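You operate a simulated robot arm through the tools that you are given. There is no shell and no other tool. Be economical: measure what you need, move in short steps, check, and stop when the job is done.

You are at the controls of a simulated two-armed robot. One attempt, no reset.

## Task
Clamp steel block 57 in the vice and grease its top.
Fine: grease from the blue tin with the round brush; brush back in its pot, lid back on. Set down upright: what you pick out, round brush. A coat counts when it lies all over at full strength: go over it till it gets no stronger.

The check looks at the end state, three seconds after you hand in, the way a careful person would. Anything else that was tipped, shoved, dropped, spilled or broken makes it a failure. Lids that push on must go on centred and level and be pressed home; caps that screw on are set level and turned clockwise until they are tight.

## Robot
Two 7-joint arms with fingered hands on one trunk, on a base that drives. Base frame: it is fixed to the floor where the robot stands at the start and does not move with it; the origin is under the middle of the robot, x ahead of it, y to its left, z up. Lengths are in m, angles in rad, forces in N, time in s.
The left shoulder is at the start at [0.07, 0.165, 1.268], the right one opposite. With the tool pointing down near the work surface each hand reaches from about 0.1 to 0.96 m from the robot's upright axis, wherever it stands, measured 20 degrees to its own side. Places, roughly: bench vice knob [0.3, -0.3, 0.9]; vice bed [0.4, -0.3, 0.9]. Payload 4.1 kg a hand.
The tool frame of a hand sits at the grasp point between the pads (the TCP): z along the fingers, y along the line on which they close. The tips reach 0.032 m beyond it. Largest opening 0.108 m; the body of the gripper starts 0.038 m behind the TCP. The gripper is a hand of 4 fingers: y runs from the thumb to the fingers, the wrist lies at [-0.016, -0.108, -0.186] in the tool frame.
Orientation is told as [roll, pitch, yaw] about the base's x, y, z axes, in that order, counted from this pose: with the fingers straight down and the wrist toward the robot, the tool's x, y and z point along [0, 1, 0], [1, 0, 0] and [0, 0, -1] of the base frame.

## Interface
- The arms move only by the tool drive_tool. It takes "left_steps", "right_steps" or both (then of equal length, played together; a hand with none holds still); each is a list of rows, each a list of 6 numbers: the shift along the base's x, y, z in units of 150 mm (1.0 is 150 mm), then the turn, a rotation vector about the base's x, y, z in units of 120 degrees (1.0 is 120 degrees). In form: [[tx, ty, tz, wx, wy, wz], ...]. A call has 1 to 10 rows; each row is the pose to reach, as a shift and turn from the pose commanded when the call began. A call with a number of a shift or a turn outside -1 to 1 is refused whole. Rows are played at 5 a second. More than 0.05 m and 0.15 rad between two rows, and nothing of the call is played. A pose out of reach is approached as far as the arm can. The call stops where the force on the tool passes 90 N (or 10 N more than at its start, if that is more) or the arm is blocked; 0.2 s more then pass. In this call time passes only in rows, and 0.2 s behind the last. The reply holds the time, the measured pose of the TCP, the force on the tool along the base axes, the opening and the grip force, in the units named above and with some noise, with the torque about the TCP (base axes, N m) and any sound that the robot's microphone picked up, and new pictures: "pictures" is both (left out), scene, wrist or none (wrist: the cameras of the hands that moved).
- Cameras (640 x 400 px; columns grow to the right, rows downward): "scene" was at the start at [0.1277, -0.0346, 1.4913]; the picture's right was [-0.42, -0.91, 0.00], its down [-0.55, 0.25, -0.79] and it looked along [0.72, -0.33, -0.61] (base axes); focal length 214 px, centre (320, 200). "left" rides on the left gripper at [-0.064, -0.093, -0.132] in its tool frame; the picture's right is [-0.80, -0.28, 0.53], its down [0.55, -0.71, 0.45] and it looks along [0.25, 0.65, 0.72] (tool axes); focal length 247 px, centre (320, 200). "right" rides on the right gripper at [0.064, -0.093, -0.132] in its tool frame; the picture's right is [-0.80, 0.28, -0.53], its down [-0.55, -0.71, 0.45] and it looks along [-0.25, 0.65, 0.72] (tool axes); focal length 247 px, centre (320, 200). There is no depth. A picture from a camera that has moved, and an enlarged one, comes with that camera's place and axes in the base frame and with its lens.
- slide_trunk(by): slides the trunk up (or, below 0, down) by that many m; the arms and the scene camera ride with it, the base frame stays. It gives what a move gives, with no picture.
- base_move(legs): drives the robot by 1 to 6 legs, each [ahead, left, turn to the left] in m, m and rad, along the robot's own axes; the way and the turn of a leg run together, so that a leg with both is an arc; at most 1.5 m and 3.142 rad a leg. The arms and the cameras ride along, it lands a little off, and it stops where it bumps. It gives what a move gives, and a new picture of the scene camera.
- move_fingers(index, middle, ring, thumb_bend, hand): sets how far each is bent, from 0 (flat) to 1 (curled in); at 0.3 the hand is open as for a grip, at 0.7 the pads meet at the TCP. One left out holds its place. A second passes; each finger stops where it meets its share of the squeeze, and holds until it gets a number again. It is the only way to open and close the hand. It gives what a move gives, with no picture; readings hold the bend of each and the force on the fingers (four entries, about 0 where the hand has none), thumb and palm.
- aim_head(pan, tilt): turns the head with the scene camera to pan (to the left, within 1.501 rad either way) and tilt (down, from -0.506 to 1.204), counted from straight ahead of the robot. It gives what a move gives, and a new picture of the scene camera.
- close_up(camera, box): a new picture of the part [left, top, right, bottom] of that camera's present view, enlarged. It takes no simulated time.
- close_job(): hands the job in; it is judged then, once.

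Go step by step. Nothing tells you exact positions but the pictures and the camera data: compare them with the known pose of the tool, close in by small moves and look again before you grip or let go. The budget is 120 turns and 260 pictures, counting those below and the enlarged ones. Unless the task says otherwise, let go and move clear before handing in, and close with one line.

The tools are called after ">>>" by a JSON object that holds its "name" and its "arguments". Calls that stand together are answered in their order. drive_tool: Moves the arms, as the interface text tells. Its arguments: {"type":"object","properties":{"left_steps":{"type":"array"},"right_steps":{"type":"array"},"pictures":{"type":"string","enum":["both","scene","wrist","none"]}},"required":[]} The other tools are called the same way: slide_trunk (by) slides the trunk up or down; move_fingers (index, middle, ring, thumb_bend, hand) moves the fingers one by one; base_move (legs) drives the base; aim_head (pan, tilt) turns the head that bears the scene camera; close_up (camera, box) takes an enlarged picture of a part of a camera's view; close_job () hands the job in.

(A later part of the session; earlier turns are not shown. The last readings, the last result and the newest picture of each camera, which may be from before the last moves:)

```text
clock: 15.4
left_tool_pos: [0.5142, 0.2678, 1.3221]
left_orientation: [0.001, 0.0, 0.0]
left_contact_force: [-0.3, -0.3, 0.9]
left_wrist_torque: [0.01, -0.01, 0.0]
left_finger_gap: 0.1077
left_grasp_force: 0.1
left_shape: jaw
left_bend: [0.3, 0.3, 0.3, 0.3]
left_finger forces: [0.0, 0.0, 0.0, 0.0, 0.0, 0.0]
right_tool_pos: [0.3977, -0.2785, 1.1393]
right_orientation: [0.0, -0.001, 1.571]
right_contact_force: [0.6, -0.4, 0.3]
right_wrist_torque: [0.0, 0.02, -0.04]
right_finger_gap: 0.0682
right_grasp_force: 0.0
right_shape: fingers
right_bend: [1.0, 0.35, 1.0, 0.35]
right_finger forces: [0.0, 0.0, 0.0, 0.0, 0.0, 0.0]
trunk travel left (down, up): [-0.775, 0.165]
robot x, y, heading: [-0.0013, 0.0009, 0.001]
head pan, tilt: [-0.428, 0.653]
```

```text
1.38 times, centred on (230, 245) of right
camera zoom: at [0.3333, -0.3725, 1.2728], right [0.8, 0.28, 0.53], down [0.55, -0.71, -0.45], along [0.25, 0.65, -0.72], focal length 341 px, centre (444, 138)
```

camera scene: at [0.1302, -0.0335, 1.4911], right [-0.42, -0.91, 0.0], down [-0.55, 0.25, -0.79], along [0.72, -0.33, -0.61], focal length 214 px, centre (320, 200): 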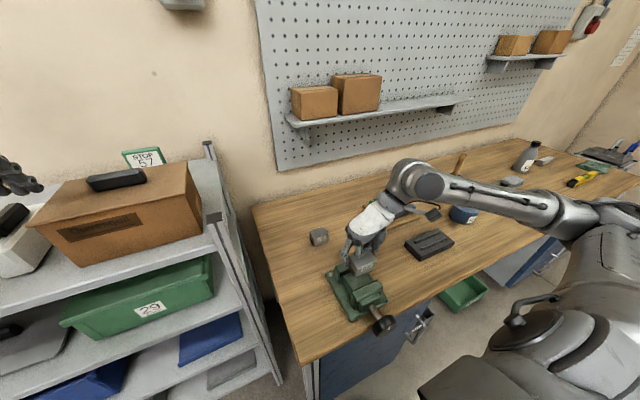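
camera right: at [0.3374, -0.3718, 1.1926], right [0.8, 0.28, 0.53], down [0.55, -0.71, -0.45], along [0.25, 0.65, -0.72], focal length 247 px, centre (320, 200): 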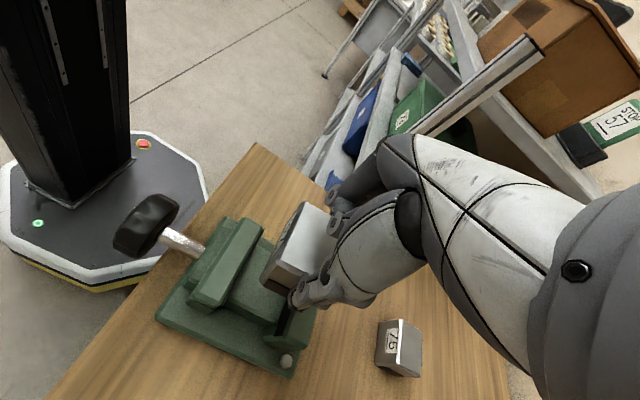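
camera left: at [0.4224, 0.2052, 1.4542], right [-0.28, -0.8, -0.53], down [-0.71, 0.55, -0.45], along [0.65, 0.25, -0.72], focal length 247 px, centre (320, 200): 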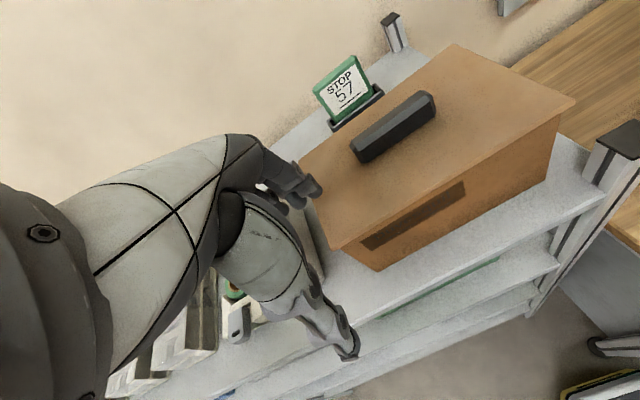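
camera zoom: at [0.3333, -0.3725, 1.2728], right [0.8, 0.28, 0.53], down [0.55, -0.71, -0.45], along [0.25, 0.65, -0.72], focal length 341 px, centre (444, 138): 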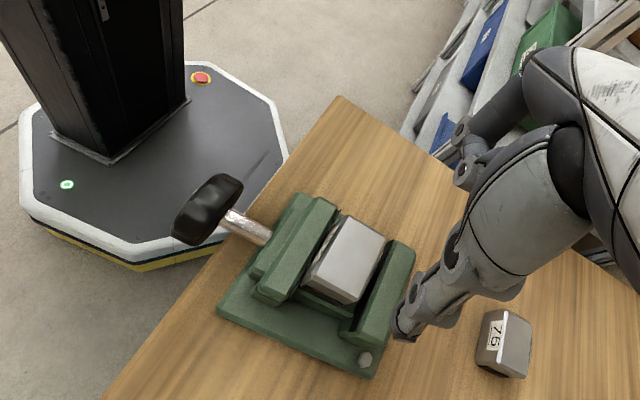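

Block 57 stands square in the vice, and the knob is at about (0.275, -0.279, 0.914). To turn it I want the hand horizontal, so I'll check the surroundings, back the base off 0.35 m and lower the trunk.

>>> {"name": "base_move", "arguments": {"legs": [[-0.35, 0, 0]]}}

>>> {"name": "slide_trunk", "arguments": {"by": -0.15}}

>>> {"name": "move_fingers", "arguments": {"hand": "right", "index": 0.3, "middle": 0.3, "ring": 0.3, "thumb_bend": 0.3}}

>>> {"name": "aim_head", "arguments": {"pan": -0.5, "tilt": 0.6}}

```text
clock: 17.7
left_tool_pos: [0.1569, 0.2663, 1.3231]
left_orientation: [0.0, 0.002, -0.001]
left_contact_force: [-0.1, 0.4, 0.3]
left_wrist_torque: [0.0, -0.01, 0.01]
left_finger_gap: 0.1078
left_grasp_force: 0.1
left_shape: jaw
left_bend: [0.3, 0.3, 0.3, 0.3]
left_finger forces: [0.0, 0.0, 0.1, 0.1, 0.0, 0.0]
right_tool_pos: [0.0399, -0.28, 1.138]
right_orientation: [-0.002, 0.0, 1.568]
right_contact_force: [0.0, -0.8, 0.3]
right_wrist_torque: [0.0, -0.01, 0.0]
right_finger_gap: 0.0681
right_grasp_force: 0.1
right_shape: fingers
right_bend: [1.0, 0.35, 1.0, 0.35]
right_finger forces: [0.0, 0.1, 0.1, 0.1, 0.0, 0.1]
trunk travel left (down, up): [-0.775, 0.165]
robot x, y, heading: [-0.3551, -0.0042, -0.0]
head pan, tilt: [-0.428, 0.653]
camera scene: at [-0.2302, -0.0344, 1.4913], right [-0.42, -0.91, 0.0], down [-0.55, 0.25, -0.79], along [0.72, -0.33, -0.61], focal length 214 px, centre (320, 200)
```

scene: 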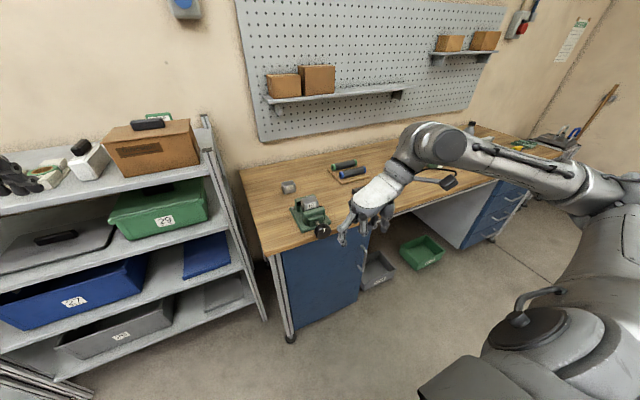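

```text
clock: 19.5
left_tool_pos: [0.1557, 0.2684, 1.174]
left_orientation: [0.0, 0.0, -0.002]
left_contact_force: [-0.8, 0.8, -0.8]
left_wrist_torque: [0.01, 0.0, -0.02]
left_finger_gap: 0.1077
left_grasp_force: 0.1
left_shape: jaw
left_bend: [0.3, 0.3, 0.3, 0.3]
left_finger forces: [0.0, 0.0, 0.1, 0.0, 0.1, 0.0]
right_tool_pos: [0.0395, -0.2805, 0.9884]
right_orientation: [-0.001, 0.001, 1.569]
right_contact_force: [0.5, -0.2, 0.4]
right_wrist_torque: [0.02, -0.01, -0.03]
right_finger_gap: 0.0681
right_grasp_force: 0.1
right_shape: fingers
right_bend: [1.0, 0.35, 1.0, 0.35]
right_finger forces: [0.1, 0.0, 0.1, 0.0, 0.0, 0.0]
trunk travel left (down, up): [-0.625, 0.315]
robot x, y, heading: [-0.3612, 0.0021, -0.005]
head pan, tilt: [-0.428, 0.653]
```

```text
clock: 20.5
left_tool_pos: [0.1557, 0.2668, 1.1741]
left_orientation: [0.001, 0.002, -0.002]
left_contact_force: [0.4, -0.3, 0.7]
left_wrist_torque: [0.0, 0.02, -0.01]
left_finger_gap: 0.1076
left_grasp_force: 0.1
left_shape: jaw
left_bend: [0.3, 0.3, 0.3, 0.3]
left_finger forces: [0.0, 0.0, 0.0, 0.0, 0.0, 0.1]
right_tool_pos: [0.0387, -0.2813, 0.9895]
right_orientation: [0.0, -0.001, 1.57]
right_contact_force: [-0.1, -0.4, 0.0]
right_wrist_torque: [0.0, 0.02, 0.03]
right_finger_gap: 0.1079
right_grasp_force: 0.0
right_shape: fingers
right_bend: [0.3, 0.3, 0.3, 0.3]
right_finger forces: [0.1, 0.1, 0.0, 0.1, 0.0, 0.0]
trunk travel left (down, up): [-0.625, 0.315]
robot x, y, heading: [-0.3597, 0.0021, -0.004]
head pan, tilt: [-0.428, 0.653]
```

```text
clock: 21.1
left_tool_pos: [0.1559, 0.2662, 1.1735]
left_orientation: [0.0, -0.001, 0.0]
left_contact_force: [1.1, 0.1, 0.7]
left_wrist_torque: [-0.01, 0.02, -0.01]
left_finger_gap: 0.1073
left_grasp_force: 0.1
left_shape: jaw
left_bend: [0.3, 0.3, 0.3, 0.3]
left_finger forces: [0.0, 0.1, 0.0, 0.0, 0.0, 0.0]
right_tool_pos: [0.0386, -0.2801, 0.9892]
right_orientation: [-0.001, -0.001, 1.571]
right_contact_force: [-0.2, 0.3, 0.6]
right_wrist_torque: [0.01, -0.01, 0.02]
right_finger_gap: 0.1083
right_grasp_force: 0.1
right_shape: fingers
right_bend: [0.3, 0.3, 0.3, 0.3]
right_finger forces: [0.0, 0.1, 0.1, 0.0, 0.0, 0.1]
trunk travel left (down, up): [-0.625, 0.315]
robot x, y, heading: [-0.3612, -0.0011, -0.0]
head pan, tilt: [-0.499, 0.6]
camera scene: at [-0.2323, -0.0407, 1.3459], right [-0.48, -0.88, 0.0], down [-0.5, 0.27, -0.82], along [0.72, -0.4, -0.57], focal length 214 px, centre (320, 200)
```

scene: 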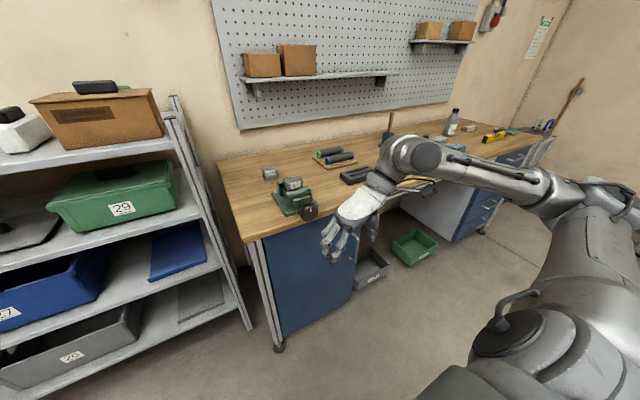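

The way is clear. I'll pitch the right hand to point forward, in front of the knob.

>>> {"name": "drive_tool", "arguments": {"right_steps": [[0.04, 0, 0, 0, -0.07, 0], [0.08, 0, 0, 0, -0.14, 0], [0.12, 0, 0, 0, -0.21, 0], [0.16, 0, 0, 0, -0.28, 0], [0.2, 0, 0, 0, -0.35, 0], [0.24, 0, 0, 0, -0.42, 0], [0.28, 0, 0, 0, -0.49, 0], [0.32, 0, 0, 0, -0.56, 0], [0.36, 0, 0, 0, -0.63, 0], [0.4, 0, 0, 0, -0.7, 0]], "pictures": "none"}}

>>> {"name": "drive_tool", "arguments": {"right_steps": [[0, 0, -0.1, 0, -0.05, 0], [0, 0, -0.3, 0, -0.05, 0], [0, 0, -0.5, 0, -0.05, 0]], "pictures": "both"}}

```text
clock: 23.3
left_tool_pos: [0.1567, 0.2645, 1.1733]
left_orientation: [0.001, 0.0, -0.001]
left_contact_force: [0.1, -0.4, 0.2]
left_wrist_torque: [0.01, 0.01, 0.02]
left_finger_gap: 0.1076
left_grasp_force: 0.0
left_shape: jaw
left_bend: [0.3, 0.3, 0.3, 0.3]
left_finger forces: [0.1, 0.0, 0.1, 0.0, 0.1, 0.0]
right_tool_pos: [0.1215, -0.3078, 0.9778]
right_orientation: [-1.467, -0.004, 1.572]
right_contact_force: [0.4, 0.5, 0.5]
right_wrist_torque: [-0.01, -0.01, 0.01]
right_finger_gap: 0.1086
right_grasp_force: 0.1
right_shape: fingers
right_bend: [0.3, 0.3, 0.3, 0.3]
right_finger forces: [0.0, 0.0, 0.0, 0.1, 0.0, 0.1]
right hand out of reach, approached as far as the arm can: row 2, 4, 5, 6, 7, 8, 9, 10
trunk travel left (down, up): [-0.625, 0.315]
robot x, y, heading: [-0.3596, -0.0006, -0.004]
head pan, tilt: [-0.499, 0.6]
```

```text
clock: 24.1
left_tool_pos: [0.156, 0.2669, 1.1731]
left_orientation: [0.001, 0.0, -0.003]
left_contact_force: [-0.1, -0.1, -0.5]
left_wrist_torque: [-0.02, 0.0, 0.02]
left_finger_gap: 0.1076
left_grasp_force: 0.2
left_shape: jaw
left_bend: [0.3, 0.3, 0.3, 0.3]
left_finger forces: [0.0, 0.0, 0.0, 0.1, 0.0, 0.0]
right_tool_pos: [0.1202, -0.3022, 0.904]
right_orientation: [-1.571, -0.002, 1.57]
right_contact_force: [0.1, -0.6, -0.2]
right_wrist_torque: [0.0, 0.0, 0.01]
right_finger_gap: 0.1085
right_grasp_force: 0.1
right_shape: fingers
right_bend: [0.3, 0.3, 0.3, 0.3]
right_finger forces: [0.0, 0.0, 0.0, 0.1, 0.0, 0.0]
trunk travel left (down, up): [-0.625, 0.315]
robot x, y, heading: [-0.3594, -0.0, -0.003]
head pan, tilt: [-0.499, 0.6]
camera scene: at [-0.2325, -0.0407, 1.346], right [-0.48, -0.88, 0.0], down [-0.5, 0.27, -0.83], along [0.72, -0.4, -0.56], focal length 214 px, centre (320, 200)
camera right: at [-0.0109, -0.3958, 0.8412], right [-0.53, 0.28, 0.8], down [0.45, -0.71, 0.55], along [0.72, 0.65, 0.25], focal length 247 px, centre (320, 200)
```

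scene: 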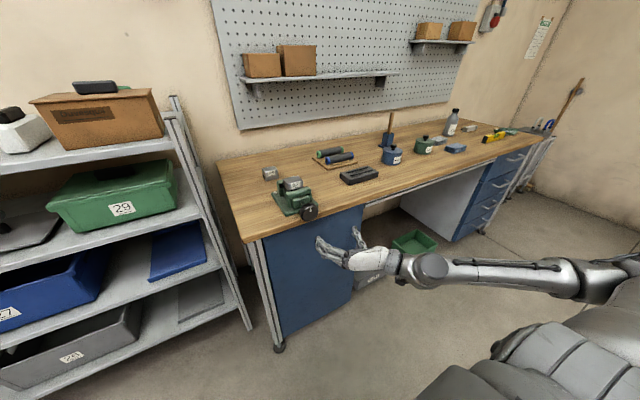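
right: 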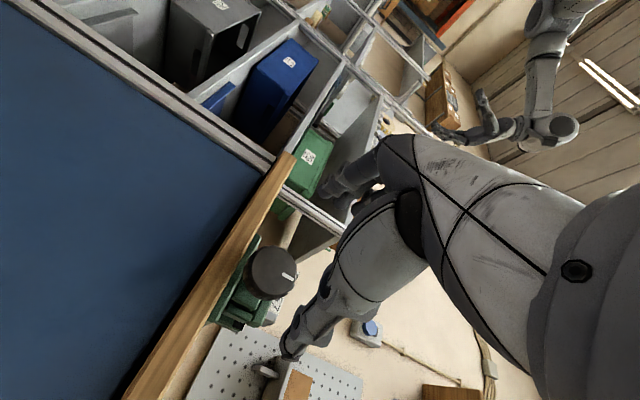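

The hand points forward, and the knob face reads at (0.262, -0.282, 0.914). Before engaging, I'll test how far the hand can roll about x in free air.

>>> {"name": "drive_tool", "arguments": {"right_steps": [[0.04, 0.015, 0.007, -0.07, 0, 0], [0.08, 0.03, 0.014, -0.14, 0, 0], [0.12, 0.045, 0.021, -0.21, 0, 0], [0.16, 0.06, 0.028, -0.28, 0, 0], [0.2, 0.075, 0.035, -0.35, 0, 0], [0.2, 0.09, 0.042, -0.42, 0, 0], [0.2, 0.105, 0.05, -0.49, 0, 0], [0.2, 0.12, 0.057, -0.56, 0, 0], [0.2, 0.14, 0.067, -0.625, 0, 0]], "pictures": "scene"}}

```text
clock: 26.1
left_tool_pos: [0.1556, 0.2697, 1.1741]
left_orientation: [-0.002, 0.0, -0.001]
left_contact_force: [0.0, -0.1, 0.3]
left_wrist_torque: [-0.02, -0.03, -0.04]
left_finger_gap: 0.108
left_grasp_force: 0.0
left_shape: jaw
left_bend: [0.3, 0.3, 0.3, 0.3]
left_finger forces: [0.1, 0.0, 0.1, 0.1, 0.0, 0.0]
right_tool_pos: [0.1858, -0.2229, 0.8938]
right_orientation: [-1.577, 0.926, 1.568]
right_contact_force: [0.2, 0.4, 0.2]
right_wrist_torque: [0.02, -0.01, -0.02]
right_finger_gap: 0.1083
right_grasp_force: 0.0
right_shape: fingers
right_bend: [0.3, 0.3, 0.3, 0.3]
right_finger forces: [0.0, 0.1, 0.0, 0.0, 0.1, 0.0]
right hand out of reach, approached as far as the arm can: row 3, 4, 5, 6, 7, 8, 9
trunk travel left (down, up): [-0.625, 0.315]
robot x, y, heading: [-0.357, 0.0001, 0.002]
head pan, tilt: [-0.499, 0.6]
camera scene: at [-0.2324, -0.0376, 1.3461], right [-0.48, -0.88, 0.0], down [-0.5, 0.27, -0.83], along [0.72, -0.4, -0.56], focal length 214 px, centre (320, 200)
```

scene: 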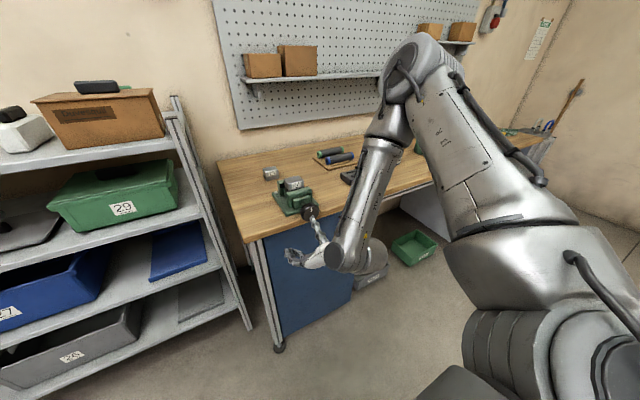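

The arm manages about -53° there. I'll try the other direction.

>>> {"name": "drive_tool", "arguments": {"right_steps": [[0, 0, 0, 0.07, 0, 0], [0, 0, 0, 0.14, 0, 0], [0, 0, 0, 0.21, 0, 0], [0, 0, 0, 0.28, 0, 0], [0, 0, 0, 0.35, 0, 0], [0, 0, 0, 0.42, 0, 0], [0, 0, 0, 0.49, 0, 0], [0, 0, 0, 0.56, 0, 0], [0, 0, 0, 0.625, 0, 0]], "pictures": "none"}}

>>> {"name": "drive_tool", "arguments": {"right_steps": [[0, 0, 0, 0.07, 0, 0], [0, 0, 0, 0.14, 0, 0], [0, 0, 0, 0.21, 0, 0], [0, 0, 0, 0.28, 0, 0], [0, 0, 0, 0.35, 0, 0], [0, 0, 0, 0.42, 0, 0], [0, 0, 0, 0.49, 0, 0], [0, 0, 0, 0.56, 0, 0], [0, 0, 0, 0.625, 0, 0]], "pictures": "scene"}}

```text
clock: 28.1
left_tool_pos: [0.1565, 0.2675, 1.1726]
left_orientation: [0.002, 0.0, -0.003]
left_contact_force: [-0.1, 0.4, 0.3]
left_wrist_torque: [0.02, -0.01, -0.03]
left_finger_gap: 0.1078
left_grasp_force: 0.0
left_shape: jaw
left_bend: [0.3, 0.3, 0.3, 0.3]
left_finger forces: [0.0, 0.1, 0.1, 0.1, 0.0, 0.1]
right_tool_pos: [0.1824, -0.2234, 0.8894]
right_orientation: [-1.574, -0.386, 1.572]
right_contact_force: [-0.5, -0.9, -0.1]
right_wrist_torque: [0.0, -0.03, -0.02]
right_finger_gap: 0.1085
right_grasp_force: 0.0
right_shape: fingers
right_bend: [0.3, 0.3, 0.3, 0.3]
right_finger forces: [0.1, 0.0, 0.0, 0.1, 0.1, 0.1]
trunk travel left (down, up): [-0.625, 0.315]
robot x, y, heading: [-0.3606, -0.0, -0.002]
head pan, tilt: [-0.499, 0.6]
```

```text
clock: 30.1
left_tool_pos: [0.1566, 0.2668, 1.173]
left_orientation: [0.0, 0.001, -0.002]
left_contact_force: [0.3, -0.1, 0.7]
left_wrist_torque: [0.03, 0.02, 0.0]
left_finger_gap: 0.1077
left_grasp_force: 0.0
left_shape: jaw
left_bend: [0.3, 0.3, 0.3, 0.3]
left_finger forces: [0.0, 0.1, 0.0, 0.0, 0.1, 0.1]
right_tool_pos: [0.1806, -0.2221, 0.8886]
right_orientation: [1.566, -1.448, -1.569]
right_contact_force: [0.5, -0.1, -0.1]
right_wrist_torque: [-0.02, -0.01, 0.01]
right_finger_gap: 0.1087
right_grasp_force: 0.0
right_shape: fingers
right_bend: [0.3, 0.3, 0.3, 0.3]
right_finger forces: [0.0, 0.0, 0.0, 0.0, 0.0, 0.1]
trunk travel left (down, up): [-0.625, 0.315]
robot x, y, heading: [-0.3588, -0.0012, 0.001]
head pan, tilt: [-0.499, 0.6]
camera scene: at [-0.2324, -0.0403, 1.346], right [-0.48, -0.88, 0.0], down [-0.5, 0.27, -0.83], along [0.72, -0.4, -0.56], focal length 214 px, centre (320, 200)
```

scene: 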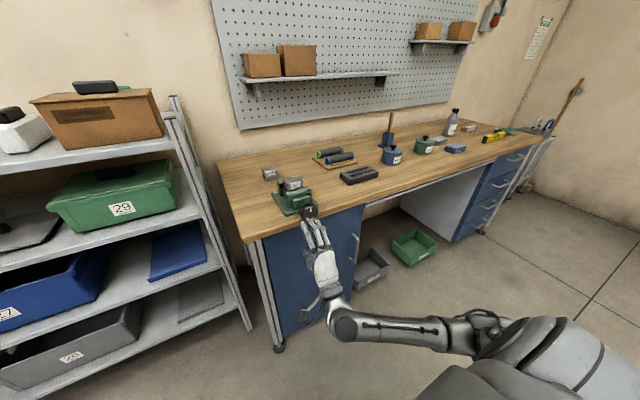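

Positive roll has plenty of range. I'll see how much further it goes.

>>> {"name": "drive_tool", "arguments": {"right_steps": [[0, 0, 0, 0.07, 0, 0], [0, 0, 0, 0.14, 0, 0], [0, 0, 0, 0.21, 0, 0], [0, 0, 0, 0.28, 0, 0], [0, 0, 0, 0.35, 0, 0], [0, 0, 0, 0.42, 0, 0], [0, 0, 0, 0.49, 0, 0], [0, 0, 0, 0.56, 0, 0], [0, 0, 0, 0.63, 0, 0], [0, 0, 0, 0.7, 0, 0]], "pictures": "scene"}}

```text
clock: 32.3
left_tool_pos: [0.1555, 0.267, 1.1735]
left_orientation: [0.001, 0.0, -0.003]
left_contact_force: [-0.5, 0.3, -0.1]
left_wrist_torque: [-0.03, 0.03, 0.0]
left_finger_gap: 0.1077
left_grasp_force: 0.1
left_shape: jaw
left_bend: [0.3, 0.3, 0.3, 0.3]
left_finger forces: [0.0, 0.0, 0.0, 0.0, 0.0, 0.0]
right_tool_pos: [0.182, -0.2229, 0.8886]
right_orientation: [1.565, 0.02, -1.571]
right_contact_force: [-0.3, 0.0, -0.3]
right_wrist_torque: [-0.02, 0.01, 0.0]
right_finger_gap: 0.1087
right_grasp_force: 0.1
right_shape: fingers
right_bend: [0.3, 0.3, 0.3, 0.3]
right_finger forces: [0.0, 0.0, 0.1, 0.0, 0.0, 0.0]
trunk travel left (down, up): [-0.625, 0.315]
robot x, y, heading: [-0.3591, 0.0021, 0.001]
head pan, tilt: [-0.499, 0.6]
camera scene: at [-0.2323, -0.0404, 1.346], right [-0.48, -0.88, 0.0], down [-0.5, 0.27, -0.83], along [0.72, -0.4, -0.56], focal length 214 px, centre (320, 200)
```

scene: 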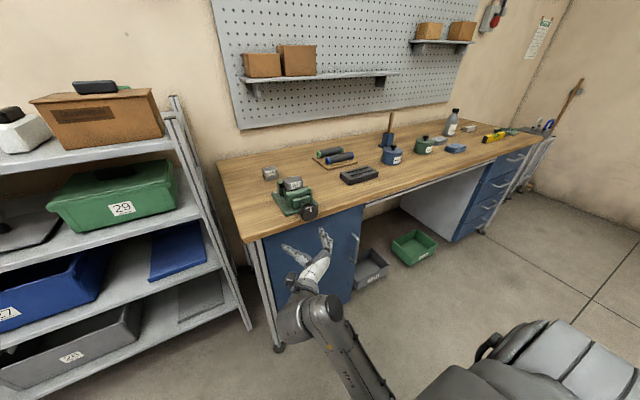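

The roll range is about -20° to +180°, enough for 168° strokes. I'll go back to the start of the stroke and line up with the knob axis.

>>> {"name": "drive_tool", "arguments": {"right_steps": [[0, -0.04, 0.017, -0.07, 0, 0], [0, -0.08, 0.034, -0.14, 0, 0], [0, -0.12, 0.051, -0.21, 0, 0], [0, -0.16, 0.068, -0.28, 0, 0], [0, -0.2, 0.085, -0.35, 0, 0], [0, -0.24, 0.102, -0.42, 0, 0], [0, -0.28, 0.119, -0.49, 0, 0], [0, -0.32, 0.136, -0.56, 0, 0], [0, -0.36, 0.153, -0.63, 0, 0], [0, -0.387, 0.17, -0.7, 0, 0]], "pictures": "none"}}

>>> {"name": "drive_tool", "arguments": {"right_steps": [[0, 0, 0, -0.07, 0, 0], [0, 0, 0, -0.14, 0, 0], [0, 0, 0, -0.21, 0, 0], [0, 0, 0, -0.28, 0, 0], [0, 0, 0, -0.35, 0, 0], [0, 0, 0, -0.42, 0, 0], [0, 0, 0, -0.49, 0, 0], [0, 0, 0, -0.56, 0, 0], [0, 0, 0, -0.63, 0, 0], [0, 0, 0, -0.7, 0, 0]], "pictures": "both"}}

>>> {"name": "close_up", "arguments": {"camera": "scene", "box": [260, 160, 380, 280]}}

>>> {"name": "close_up", "arguments": {"camera": "right", "box": [200, 160, 360, 360]}}

```text
clock: 34.5
left_tool_pos: [0.1554, 0.2673, 1.1737]
left_orientation: [-0.001, 0.001, -0.003]
left_contact_force: [-1.0, 0.7, 0.2]
left_wrist_torque: [-0.01, 0.0, 0.0]
left_finger_gap: 0.1075
left_grasp_force: 0.1
left_shape: jaw
left_bend: [0.3, 0.3, 0.3, 0.3]
left_finger forces: [0.1, 0.1, 0.0, 0.0, 0.0, 0.0]
right_tool_pos: [0.1811, -0.2819, 0.9131]
right_orientation: [1.557, -1.45, -1.562]
right_contact_force: [0.7, 0.2, 0.7]
right_wrist_torque: [-0.02, 0.0, 0.01]
right_finger_gap: 0.1086
right_grasp_force: 0.0
right_shape: fingers
right_bend: [0.3, 0.3, 0.3, 0.3]
right_finger forces: [0.0, 0.0, 0.0, 0.0, 0.0, 0.0]
trunk travel left (down, up): [-0.625, 0.315]
robot x, y, heading: [-0.358, -0.0024, -0.006]
head pan, tilt: [-0.499, 0.6]
```

```text
clock: 36.7
left_tool_pos: [0.155, 0.2664, 1.1732]
left_orientation: [0.001, -0.001, -0.002]
left_contact_force: [0.3, 0.6, 0.4]
left_wrist_torque: [0.0, -0.01, 0.01]
left_finger_gap: 0.108
left_grasp_force: 0.0
left_shape: jaw
left_bend: [0.3, 0.3, 0.3, 0.3]
left_finger forces: [0.0, 0.1, 0.0, 0.1, 0.0, 0.0]
right_tool_pos: [0.1814, -0.2806, 0.9136]
right_orientation: [-1.575, -0.226, 1.57]
right_contact_force: [-0.4, -0.6, -0.2]
right_wrist_torque: [0.0, -0.01, -0.01]
right_finger_gap: 0.1087
right_grasp_force: 0.0
right_shape: fingers
right_bend: [0.3, 0.3, 0.3, 0.3]
right_finger forces: [0.1, 0.1, 0.1, 0.0, 0.0, 0.0]
trunk travel left (down, up): [-0.625, 0.315]
robot x, y, heading: [-0.3581, 0.0026, -0.0]
head pan, tilt: [-0.499, 0.6]
camera scene: at [-0.2322, -0.0408, 1.3459], right [-0.48, -0.88, 0.0], down [-0.5, 0.27, -0.82], along [0.72, -0.4, -0.57], focal length 214 px, centre (320, 200)
camera right: at [0.0503, -0.3565, 0.8319], right [-0.54, 0.1, 0.84], down [0.45, -0.81, 0.38], along [0.72, 0.58, 0.39], focal length 247 px, centre (320, 200)
```

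scene: 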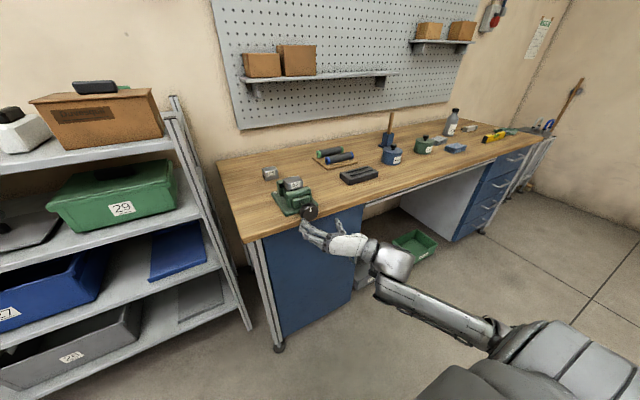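
right: 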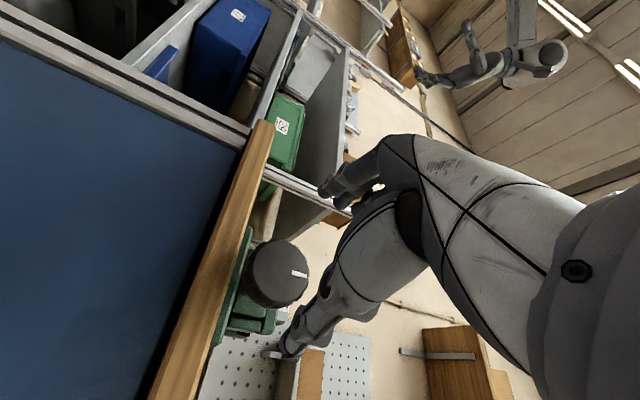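

```text
3.33 times, centred on (320, 220) of scene
camera zoom: at [-0.2322, -0.0408, 1.3459], right [-0.48, -0.88, 0.0], down [-0.5, 0.27, -0.82], along [0.72, -0.4, -0.57], focal length 715 px, centre (320, 133)
```

zoom: 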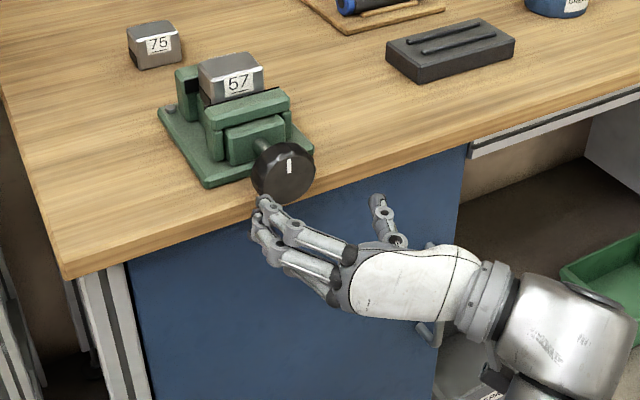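

```text
2.00 times, centred on (280, 260) of right
camera zoom: at [0.0503, -0.3565, 0.8319], right [-0.54, 0.1, 0.84], down [0.45, -0.81, 0.38], along [0.72, 0.58, 0.39], focal length 494 px, centre (400, 80)
```

zoom: 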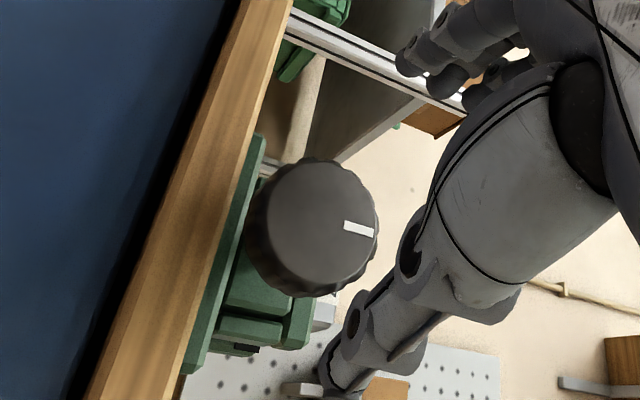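

The knob (about 54 mm wide) is in line with the hand. I'll advance onto it and close all the fingers.

>>> {"name": "drive_tool", "arguments": {"right_steps": [[0.15, 0, 0, 0, 0, 0], [0.3, 0, 0, 0, 0, 0], [0.42, 0, 0, 0, 0, 0], [0.54, 0, 0, 0, 0, 0]], "pictures": "none"}}

>>> {"name": "close_up", "arguments": {"camera": "scene", "box": [260, 160, 380, 280]}}

>>> {"name": "close_up", "arguments": {"camera": "right", "box": [200, 130, 400, 380]}}

```text
clock: 37.7
left_tool_pos: [0.1557, 0.2672, 1.1726]
left_orientation: [0.0, 0.004, -0.002]
left_contact_force: [-0.5, 0.3, 0.3]
left_wrist_torque: [0.0, 0.0, 0.0]
left_finger_gap: 0.1077
left_grasp_force: 0.2
left_shape: jaw
left_bend: [0.3, 0.3, 0.3, 0.3]
left_finger forces: [0.0, 0.0, 0.0, 0.0, 0.0, 0.0]
right_tool_pos: [0.2645, -0.2805, 0.9141]
right_orientation: [-1.575, -0.228, 1.573]
right_contact_force: [0.0, -0.7, 0.3]
right_wrist_torque: [-0.01, 0.0, 0.04]
right_finger_gap: 0.1084
right_grasp_force: 0.1
right_shape: fingers
right_bend: [0.3, 0.3, 0.3, 0.3]
right_finger forces: [0.0, 0.0, 0.1, 0.1, 0.0, 0.0]
trunk travel left (down, up): [-0.625, 0.315]
robot x, y, heading: [-0.358, 0.0005, 0.001]
head pan, tilt: [-0.499, 0.6]
```

```text
3.33 times, centred on (320, 220) of scene
camera zoom: at [-0.2316, -0.0406, 1.3459], right [-0.48, -0.88, 0.0], down [-0.5, 0.27, -0.82], along [0.72, -0.4, -0.57], focal length 715 px, centre (320, 133)
```

zoom: 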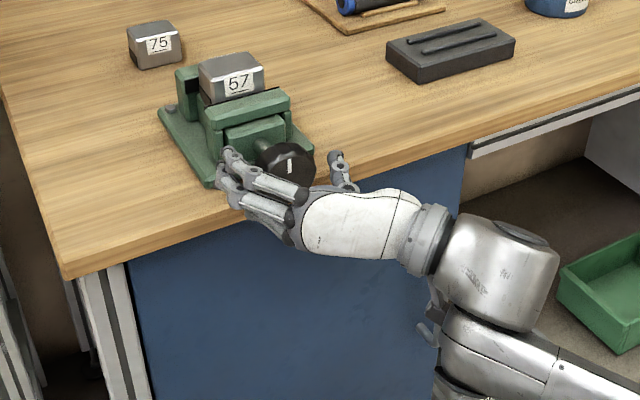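

```text
1.60 times, centred on (300, 255) of right
camera zoom: at [0.1319, -0.3564, 0.8314], right [-0.53, 0.1, 0.84], down [0.45, -0.81, 0.38], along [0.72, 0.58, 0.39], focal length 395 px, centre (352, 112)
```

zoom: 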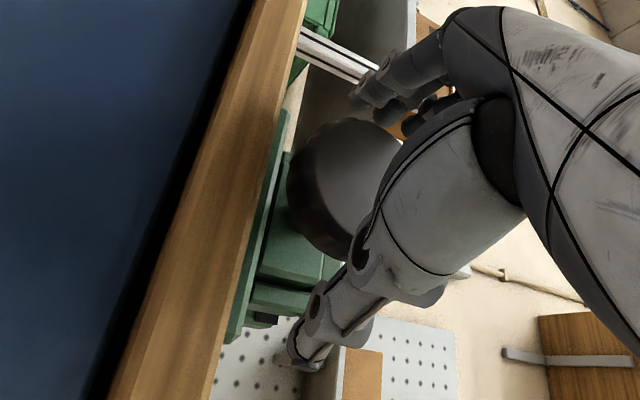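

The hand straddles the knob. I'll close and turn clockwise by 84°.

>>> {"name": "move_fingers", "arguments": {"hand": "right", "index": 0.7, "middle": 0.7, "ring": 0.7, "thumb_bend": 0.7}}

>>> {"name": "drive_tool", "arguments": {"right_steps": [[0, 0, 0, 0.07, 0, 0], [0, 0, 0, 0.14, 0, 0], [0, 0, 0, 0.21, 0, 0], [0, 0, 0, 0.28, 0, 0], [0, 0, 0, 0.35, 0, 0], [0, 0, 0, 0.42, 0, 0], [0, 0, 0, 0.49, 0, 0], [0, 0, 0, 0.56, 0, 0], [0, 0, 0, 0.63, 0, 0], [0, 0, 0, 0.7, 0, 0]], "pictures": "none"}}

>>> {"name": "close_up", "arguments": {"camera": "scene", "box": [260, 160, 380, 280]}}

```text
clock: 38.7
left_tool_pos: [0.1551, 0.2688, 1.1727]
left_orientation: [-0.001, 0.001, 0.001]
left_contact_force: [0.5, 0.4, 0.0]
left_wrist_torque: [-0.02, 0.0, -0.01]
left_finger_gap: 0.1073
left_grasp_force: 0.0
left_shape: jaw
left_bend: [0.3, 0.3, 0.3, 0.3]
left_finger forces: [0.0, 0.1, 0.0, 0.1, 0.0, 0.0]
right_tool_pos: [0.2626, -0.2798, 0.9141]
right_orientation: [-1.576, -0.227, 1.573]
right_contact_force: [4.0, 11.2, 6.5]
right_wrist_torque: [0.12, -0.26, 0.53]
right_finger_gap: 0.0582
right_grasp_force: 24.0
right_shape: fingers
right_bend: [0.56, 0.54, 0.6, 0.52]
right_finger forces: [11.1, 9.0, 8.1, 0.0, 20.1, 0.0]
trunk travel left (down, up): [-0.625, 0.315]
robot x, y, heading: [-0.358, -0.0003, 0.001]
head pan, tilt: [-0.499, 0.6]
```

```text
clock: 40.9
left_tool_pos: [0.1552, 0.2689, 1.1731]
left_orientation: [-0.002, 0.002, -0.002]
left_contact_force: [0.3, 0.0, 0.0]
left_wrist_torque: [0.03, -0.01, -0.04]
left_finger_gap: 0.1078
left_grasp_force: 0.0
left_shape: jaw
left_bend: [0.3, 0.3, 0.3, 0.3]
left_finger forces: [0.0, 0.0, 0.1, 0.0, 0.0, 0.0]
right_tool_pos: [0.2634, -0.2791, 0.9151]
right_orientation: [1.554, -1.447, -1.561]
right_contact_force: [6.1, 5.9, 12.7]
right_wrist_torque: [-0.06, -0.58, -0.01]
right_finger_gap: 0.0579
right_grasp_force: 23.9
right_shape: fingers
right_bend: [0.56, 0.54, 0.61, 0.53]
right_finger forces: [13.2, 8.4, 7.3, 0.0, 18.5, 0.1]
trunk travel left (down, up): [-0.625, 0.315]
robot x, y, heading: [-0.3575, 0.0019, -0.004]
head pan, tilt: [-0.499, 0.6]
```

```text
3.33 times, centred on (320, 220) of scene
camera zoom: at [-0.2329, -0.0388, 1.346], right [-0.48, -0.88, 0.0], down [-0.5, 0.27, -0.83], along [0.72, -0.4, -0.56], focal length 715 px, centre (320, 133)
```

zoom: 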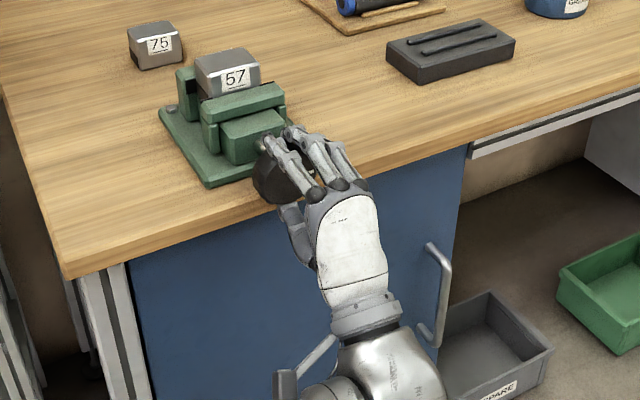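

The jaw is clearly advancing as I turn. I'll continue another 84°, following the knob a little in x.

>>> {"name": "drive_tool", "arguments": {"right_steps": [[0.005, 0, 0, 0.07, 0, 0], [0.01, 0, 0, 0.14, 0, 0], [0.015, 0, 0, 0.21, 0, 0], [0.02, 0, 0, 0.28, 0, 0], [0.025, 0, 0, 0.35, 0, 0], [0.03, 0, 0, 0.42, 0, 0], [0.035, 0, 0, 0.49, 0, 0], [0.04, 0, 0, 0.56, 0, 0], [0.045, 0, 0, 0.63, 0, 0], [0.05, 0, 0, 0.7, 0, 0]], "pictures": "none"}}

>>> {"name": "close_up", "arguments": {"camera": "scene", "box": [260, 160, 380, 280]}}

```text
clock: 41.8
left_tool_pos: [0.1552, 0.2662, 1.1725]
left_orientation: [-0.003, 0.0, -0.003]
left_contact_force: [0.3, -0.2, 0.0]
left_wrist_torque: [0.0, -0.02, 0.0]
left_finger_gap: 0.1076
left_grasp_force: 0.0
left_shape: jaw
left_bend: [0.3, 0.3, 0.3, 0.3]
left_finger forces: [0.0, 0.0, 0.0, 0.0, 0.1, 0.0]
right_tool_pos: [0.2609, -0.3316, 0.9204]
right_orientation: [1.545, -1.144, -1.573]
right_contact_force: [0.4, -1.0, 0.0]
right_wrist_torque: [-0.05, 0.0, 0.0]
right_finger_gap: 0.0161
right_grasp_force: 0.0
right_shape: fingers
right_bend: [0.69, 0.63, 0.7, 0.66]
right_finger forces: [0.1, 0.0, 0.0, 0.1, 0.0, 0.1]
trunk travel left (down, up): [-0.625, 0.315]
robot x, y, heading: [-0.3586, -0.001, -0.004]
head pan, tilt: [-0.499, 0.6]
stopped in row 4 (right hand): the arm was blocked; the commanded pose is now the measured one
```

```text
3.33 times, centred on (320, 220) of scene
camera zoom: at [-0.233, -0.0398, 1.346], right [-0.48, -0.88, 0.0], down [-0.49, 0.27, -0.83], along [0.72, -0.4, -0.56], focal length 715 px, centre (320, 133)
```

zoom: 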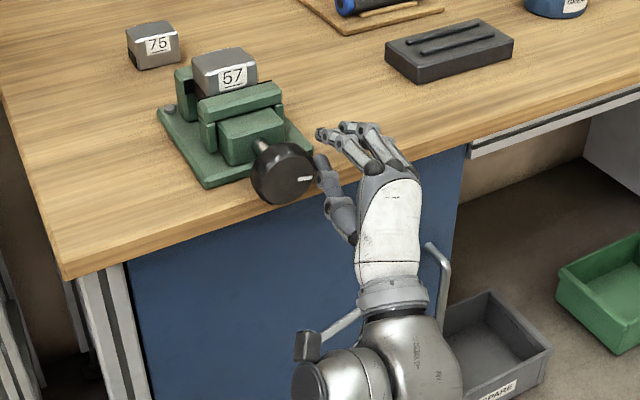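

The hand slipped off sideways after the knob stiffened, and the mark has turned roughly 100°. I'll look at whether the jaws are already closed on the block.

>>> {"name": "close_up", "arguments": {"camera": "scene", "box": [280, 165, 330, 225]}}

>>> {"name": "move_fingers", "arguments": {"hand": "right", "index": 0.3, "middle": 0.3, "ring": 0.3, "thumb_bend": 0.3}}

```text
6.67 times, centred on (305, 195) of scene
camera zoom: at [-0.233, -0.0398, 1.346], right [-0.48, -0.88, 0.0], down [-0.49, 0.27, -0.83], along [0.72, -0.4, -0.56], focal length 1430 px, centre (420, 233)
```

zoom: 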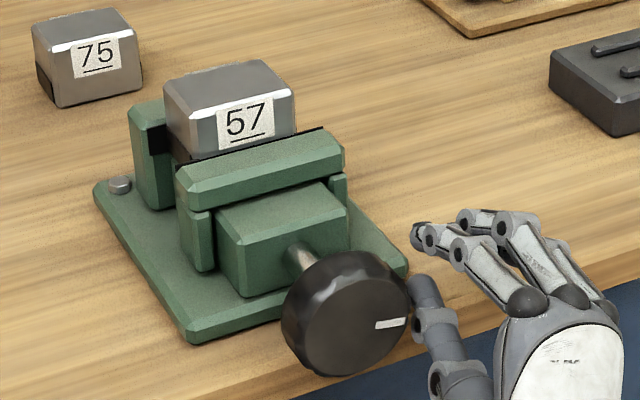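

```text
clock: 42.8
left_tool_pos: [0.1571, 0.2664, 1.1725]
left_orientation: [0.0, 0.001, -0.004]
left_contact_force: [0.3, -0.2, 0.2]
left_wrist_torque: [0.0, 0.02, -0.03]
left_finger_gap: 0.1078
left_grasp_force: 0.1
left_shape: jaw
left_bend: [0.3, 0.3, 0.3, 0.3]
left_finger forces: [0.0, 0.1, 0.0, 0.0, 0.0, 0.1]
right_tool_pos: [0.2615, -0.3329, 0.9205]
right_orientation: [1.542, -1.141, -1.57]
right_contact_force: [0.1, 0.4, 0.0]
right_wrist_torque: [0.01, 0.0, -0.01]
right_finger_gap: 0.1083
right_grasp_force: 0.0
right_shape: fingers
right_bend: [0.3, 0.3, 0.3, 0.3]
right_finger forces: [0.0, 0.0, 0.0, 0.0, 0.0, 0.0]
trunk travel left (down, up): [-0.625, 0.315]
robot x, y, heading: [-0.3586, -0.0002, -0.0]
head pan, tilt: [-0.499, 0.6]
```

The jaws look closed on the block, which has shifted against the fixed jaw. I'll back off, re-centre, regrip and try a further turn to confirm tightness.

>>> {"name": "drive_tool", "arguments": {"right_steps": [[-0.25, 0, 0, 0, 0, 0], [-0.5, 0, 0, 0, 0, 0], [-0.5, 0.06, -0.01, -0.07, 0, 0], [-0.5, 0.12, -0.02, -0.14, 0, 0], [-0.5, 0.18, -0.03, -0.21, 0, 0], [-0.5, 0.24, -0.04, -0.28, 0, 0], [-0.5, 0.3, -0.04, -0.35, 0, 0], [-0.5, 0.35, -0.04, -0.42, 0, 0]], "pictures": "none"}}

>>> {"name": "drive_tool", "arguments": {"right_steps": [[0.2, 0, 0, 0, 0, 0], [0.4, 0, 0, 0, 0, 0], [0.52, 0, 0, 0, 0, 0]], "pictures": "none"}}

>>> {"name": "close_up", "arguments": {"camera": "scene", "box": [270, 160, 370, 260]}}

>>> {"name": "close_up", "arguments": {"camera": "right", "box": [160, 130, 400, 380]}}

```text
clock: 44.6
left_tool_pos: [0.1565, 0.2658, 1.1734]
left_orientation: [-0.001, 0.0, -0.003]
left_contact_force: [1.0, 0.4, -0.1]
left_wrist_torque: [0.01, -0.01, 0.0]
left_finger_gap: 0.1077
left_grasp_force: 0.1
left_shape: jaw
left_bend: [0.3, 0.3, 0.3, 0.3]
left_finger forces: [0.1, 0.0, 0.0, 0.1, 0.0, 0.1]
right_tool_pos: [0.1861, -0.2804, 0.9132]
right_orientation: [-1.599, -1.122, 1.568]
right_contact_force: [-0.2, 0.4, 0.0]
right_wrist_torque: [-0.01, -0.01, -0.02]
right_finger_gap: 0.1086
right_grasp_force: 0.0
right_shape: fingers
right_bend: [0.3, 0.3, 0.3, 0.3]
right_finger forces: [0.0, 0.0, 0.0, 0.1, 0.0, 0.0]
trunk travel left (down, up): [-0.625, 0.315]
robot x, y, heading: [-0.3598, 0.0011, -0.001]
head pan, tilt: [-0.499, 0.6]
```

```text
clock: 45.4
left_tool_pos: [0.157, 0.2663, 1.173]
left_orientation: [0.0, 0.0, -0.003]
left_contact_force: [0.1, 0.2, 1.2]
left_wrist_torque: [0.02, 0.0, 0.03]
left_finger_gap: 0.108
left_grasp_force: 0.1
left_shape: jaw
left_bend: [0.3, 0.3, 0.3, 0.3]
left_finger forces: [0.0, 0.0, 0.0, 0.0, 0.1, 0.0]
right_tool_pos: [0.2658, -0.2805, 0.9137]
right_orientation: [-1.595, -1.123, 1.567]
right_contact_force: [0.7, -0.3, 0.0]
right_wrist_torque: [0.01, -0.04, 0.02]
right_finger_gap: 0.1084
right_grasp_force: 0.1
right_shape: fingers
right_bend: [0.3, 0.3, 0.3, 0.3]
right_finger forces: [0.0, 0.1, 0.1, 0.0, 0.0, 0.0]
trunk travel left (down, up): [-0.625, 0.315]
robot x, y, heading: [-0.3577, 0.0004, -0.004]
head pan, tilt: [-0.499, 0.6]
```

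```text
4.00 times, centred on (320, 210) of scene
camera zoom: at [-0.232, -0.0411, 1.3459], right [-0.48, -0.88, 0.0], down [-0.5, 0.27, -0.82], along [0.72, -0.4, -0.57], focal length 858 px, centre (320, 160)
```

zoom: 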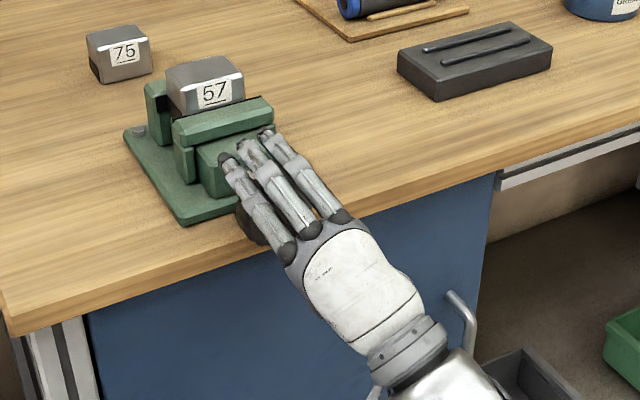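

```text
1.60 times, centred on (280, 255) of right
camera zoom: at [0.1354, -0.2585, 0.8022], right [-0.55, -0.58, 0.6], down [0.43, -0.81, -0.39], along [0.71, 0.04, 0.7], focal length 395 px, centre (384, 112)
```

zoom: 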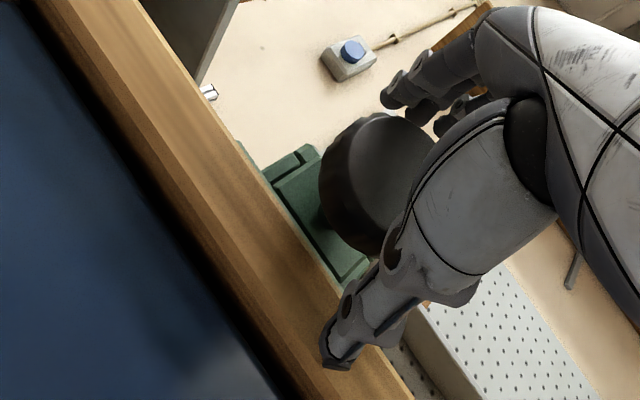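

Positioned again; I'll close and turn a further 36° in steps, watching the torque.

>>> {"name": "move_fingers", "arguments": {"hand": "right", "index": 0.7, "middle": 0.7, "ring": 0.7, "thumb_bend": 0.7}}

>>> {"name": "drive_tool", "arguments": {"right_steps": [[0, 0, 0, 0.05, 0, 0], [0, 0, 0, 0.1, 0, 0], [0, 0, 0, 0.15, 0, 0]], "pictures": "none"}}

>>> {"name": "close_up", "arguments": {"camera": "scene", "box": [280, 165, 330, 225]}}

```text
clock: 46.4
left_tool_pos: [0.1558, 0.2665, 1.173]
left_orientation: [-0.001, -0.001, -0.003]
left_contact_force: [0.3, -0.8, 0.3]
left_wrist_torque: [0.02, -0.05, 0.0]
left_finger_gap: 0.1078
left_grasp_force: 0.0
left_shape: jaw
left_bend: [0.3, 0.3, 0.3, 0.3]
left_finger forces: [0.0, 0.0, 0.1, 0.1, 0.0, 0.0]
right_tool_pos: [0.2652, -0.279, 0.9157]
right_orientation: [-1.605, -1.122, 1.573]
right_contact_force: [8.6, -1.4, 14.2]
right_wrist_torque: [0.02, -0.61, 0.07]
right_finger_gap: 0.0577
right_grasp_force: 25.8
right_shape: fingers
right_bend: [0.55, 0.54, 0.6, 0.54]
right_finger forces: [11.4, 9.4, 8.2, 0.1, 22.6, 0.0]
trunk travel left (down, up): [-0.625, 0.315]
robot x, y, heading: [-0.3563, -0.0008, -0.004]
head pan, tilt: [-0.499, 0.6]
```

```text
clock: 47.2
left_tool_pos: [0.1551, 0.268, 1.173]
left_orientation: [-0.002, 0.001, -0.004]
left_contact_force: [-0.1, 0.1, 0.2]
left_wrist_torque: [0.03, 0.0, 0.01]
left_finger_gap: 0.1081
left_grasp_force: 0.0
left_shape: jaw
left_bend: [0.3, 0.3, 0.3, 0.3]
left_finger forces: [0.1, 0.1, 0.0, 0.0, 0.1, 0.0]
right_tool_pos: [0.2648, -0.2799, 0.914]
right_orientation: [-1.607, -1.436, 1.578]
right_contact_force: [8.8, -0.1, 16.2]
right_wrist_torque: [-1.25, -0.42, 0.2]
right_finger_gap: 0.0574
right_grasp_force: 28.7
right_shape: fingers
right_bend: [0.54, 0.54, 0.59, 0.55]
right_finger forces: [15.7, 10.6, 9.5, 0.0, 20.6, 0.0]
trunk travel left (down, up): [-0.625, 0.315]
robot x, y, heading: [-0.3583, -0.0024, -0.006]
head pan, tilt: [-0.499, 0.6]
```

```text
6.67 times, centred on (305, 195) of scene
camera zoom: at [-0.2329, -0.0398, 1.3461], right [-0.48, -0.88, 0.0], down [-0.5, 0.27, -0.83], along [0.72, -0.4, -0.56], focal length 1430 px, centre (420, 233)
```

zoom: 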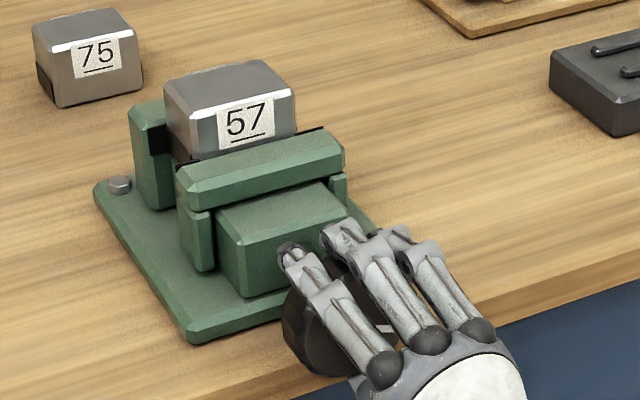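

The knob now resists with 1.25 N m (it was about 0.06 while running free), so it's biting. One slightly firmer nudge, then release.

>>> {"name": "drive_tool", "arguments": {"right_steps": [[0, 0, 0, 0.03, 0, 0], [0, 0, 0, 0.06, 0, 0], [0, 0, 0, 0.09, 0, 0]], "pictures": "none"}}

>>> {"name": "close_up", "arguments": {"camera": "scene", "box": [280, 165, 330, 225]}}

```text
clock: 48.0
left_tool_pos: [0.1557, 0.2679, 1.1737]
left_orientation: [-0.002, -0.001, -0.002]
left_contact_force: [0.2, 0.5, 0.2]
left_wrist_torque: [-0.02, 0.0, 0.01]
left_finger_gap: 0.1076
left_grasp_force: 0.0
left_shape: jaw
left_bend: [0.3, 0.3, 0.3, 0.3]
left_finger forces: [0.0, 0.0, 0.0, 0.1, 0.0, 0.1]
right_tool_pos: [0.2643, -0.2772, 0.9139]
right_orientation: [1.546, -1.516, -1.573]
right_contact_force: [8.2, 7.6, 14.3]
right_wrist_torque: [-1.07, -0.3, 0.28]
right_finger_gap: 0.056
right_grasp_force: 25.2
right_shape: fingers
right_bend: [0.56, 0.54, 0.59, 0.56]
right_finger forces: [12.9, 12.5, 9.7, 0.0, 16.9, 0.0]
trunk travel left (down, up): [-0.625, 0.315]
robot x, y, heading: [-0.3552, 0.0018, -0.005]
head pan, tilt: [-0.499, 0.6]
```

```text
6.67 times, centred on (305, 195) of scene
camera zoom: at [-0.2328, -0.0387, 1.3461], right [-0.48, -0.88, 0.0], down [-0.5, 0.27, -0.83], along [0.72, -0.4, -0.56], focal length 1430 px, centre (420, 233)
```

zoom: 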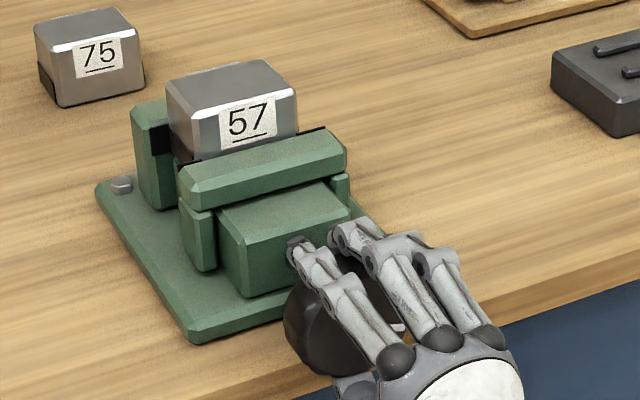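

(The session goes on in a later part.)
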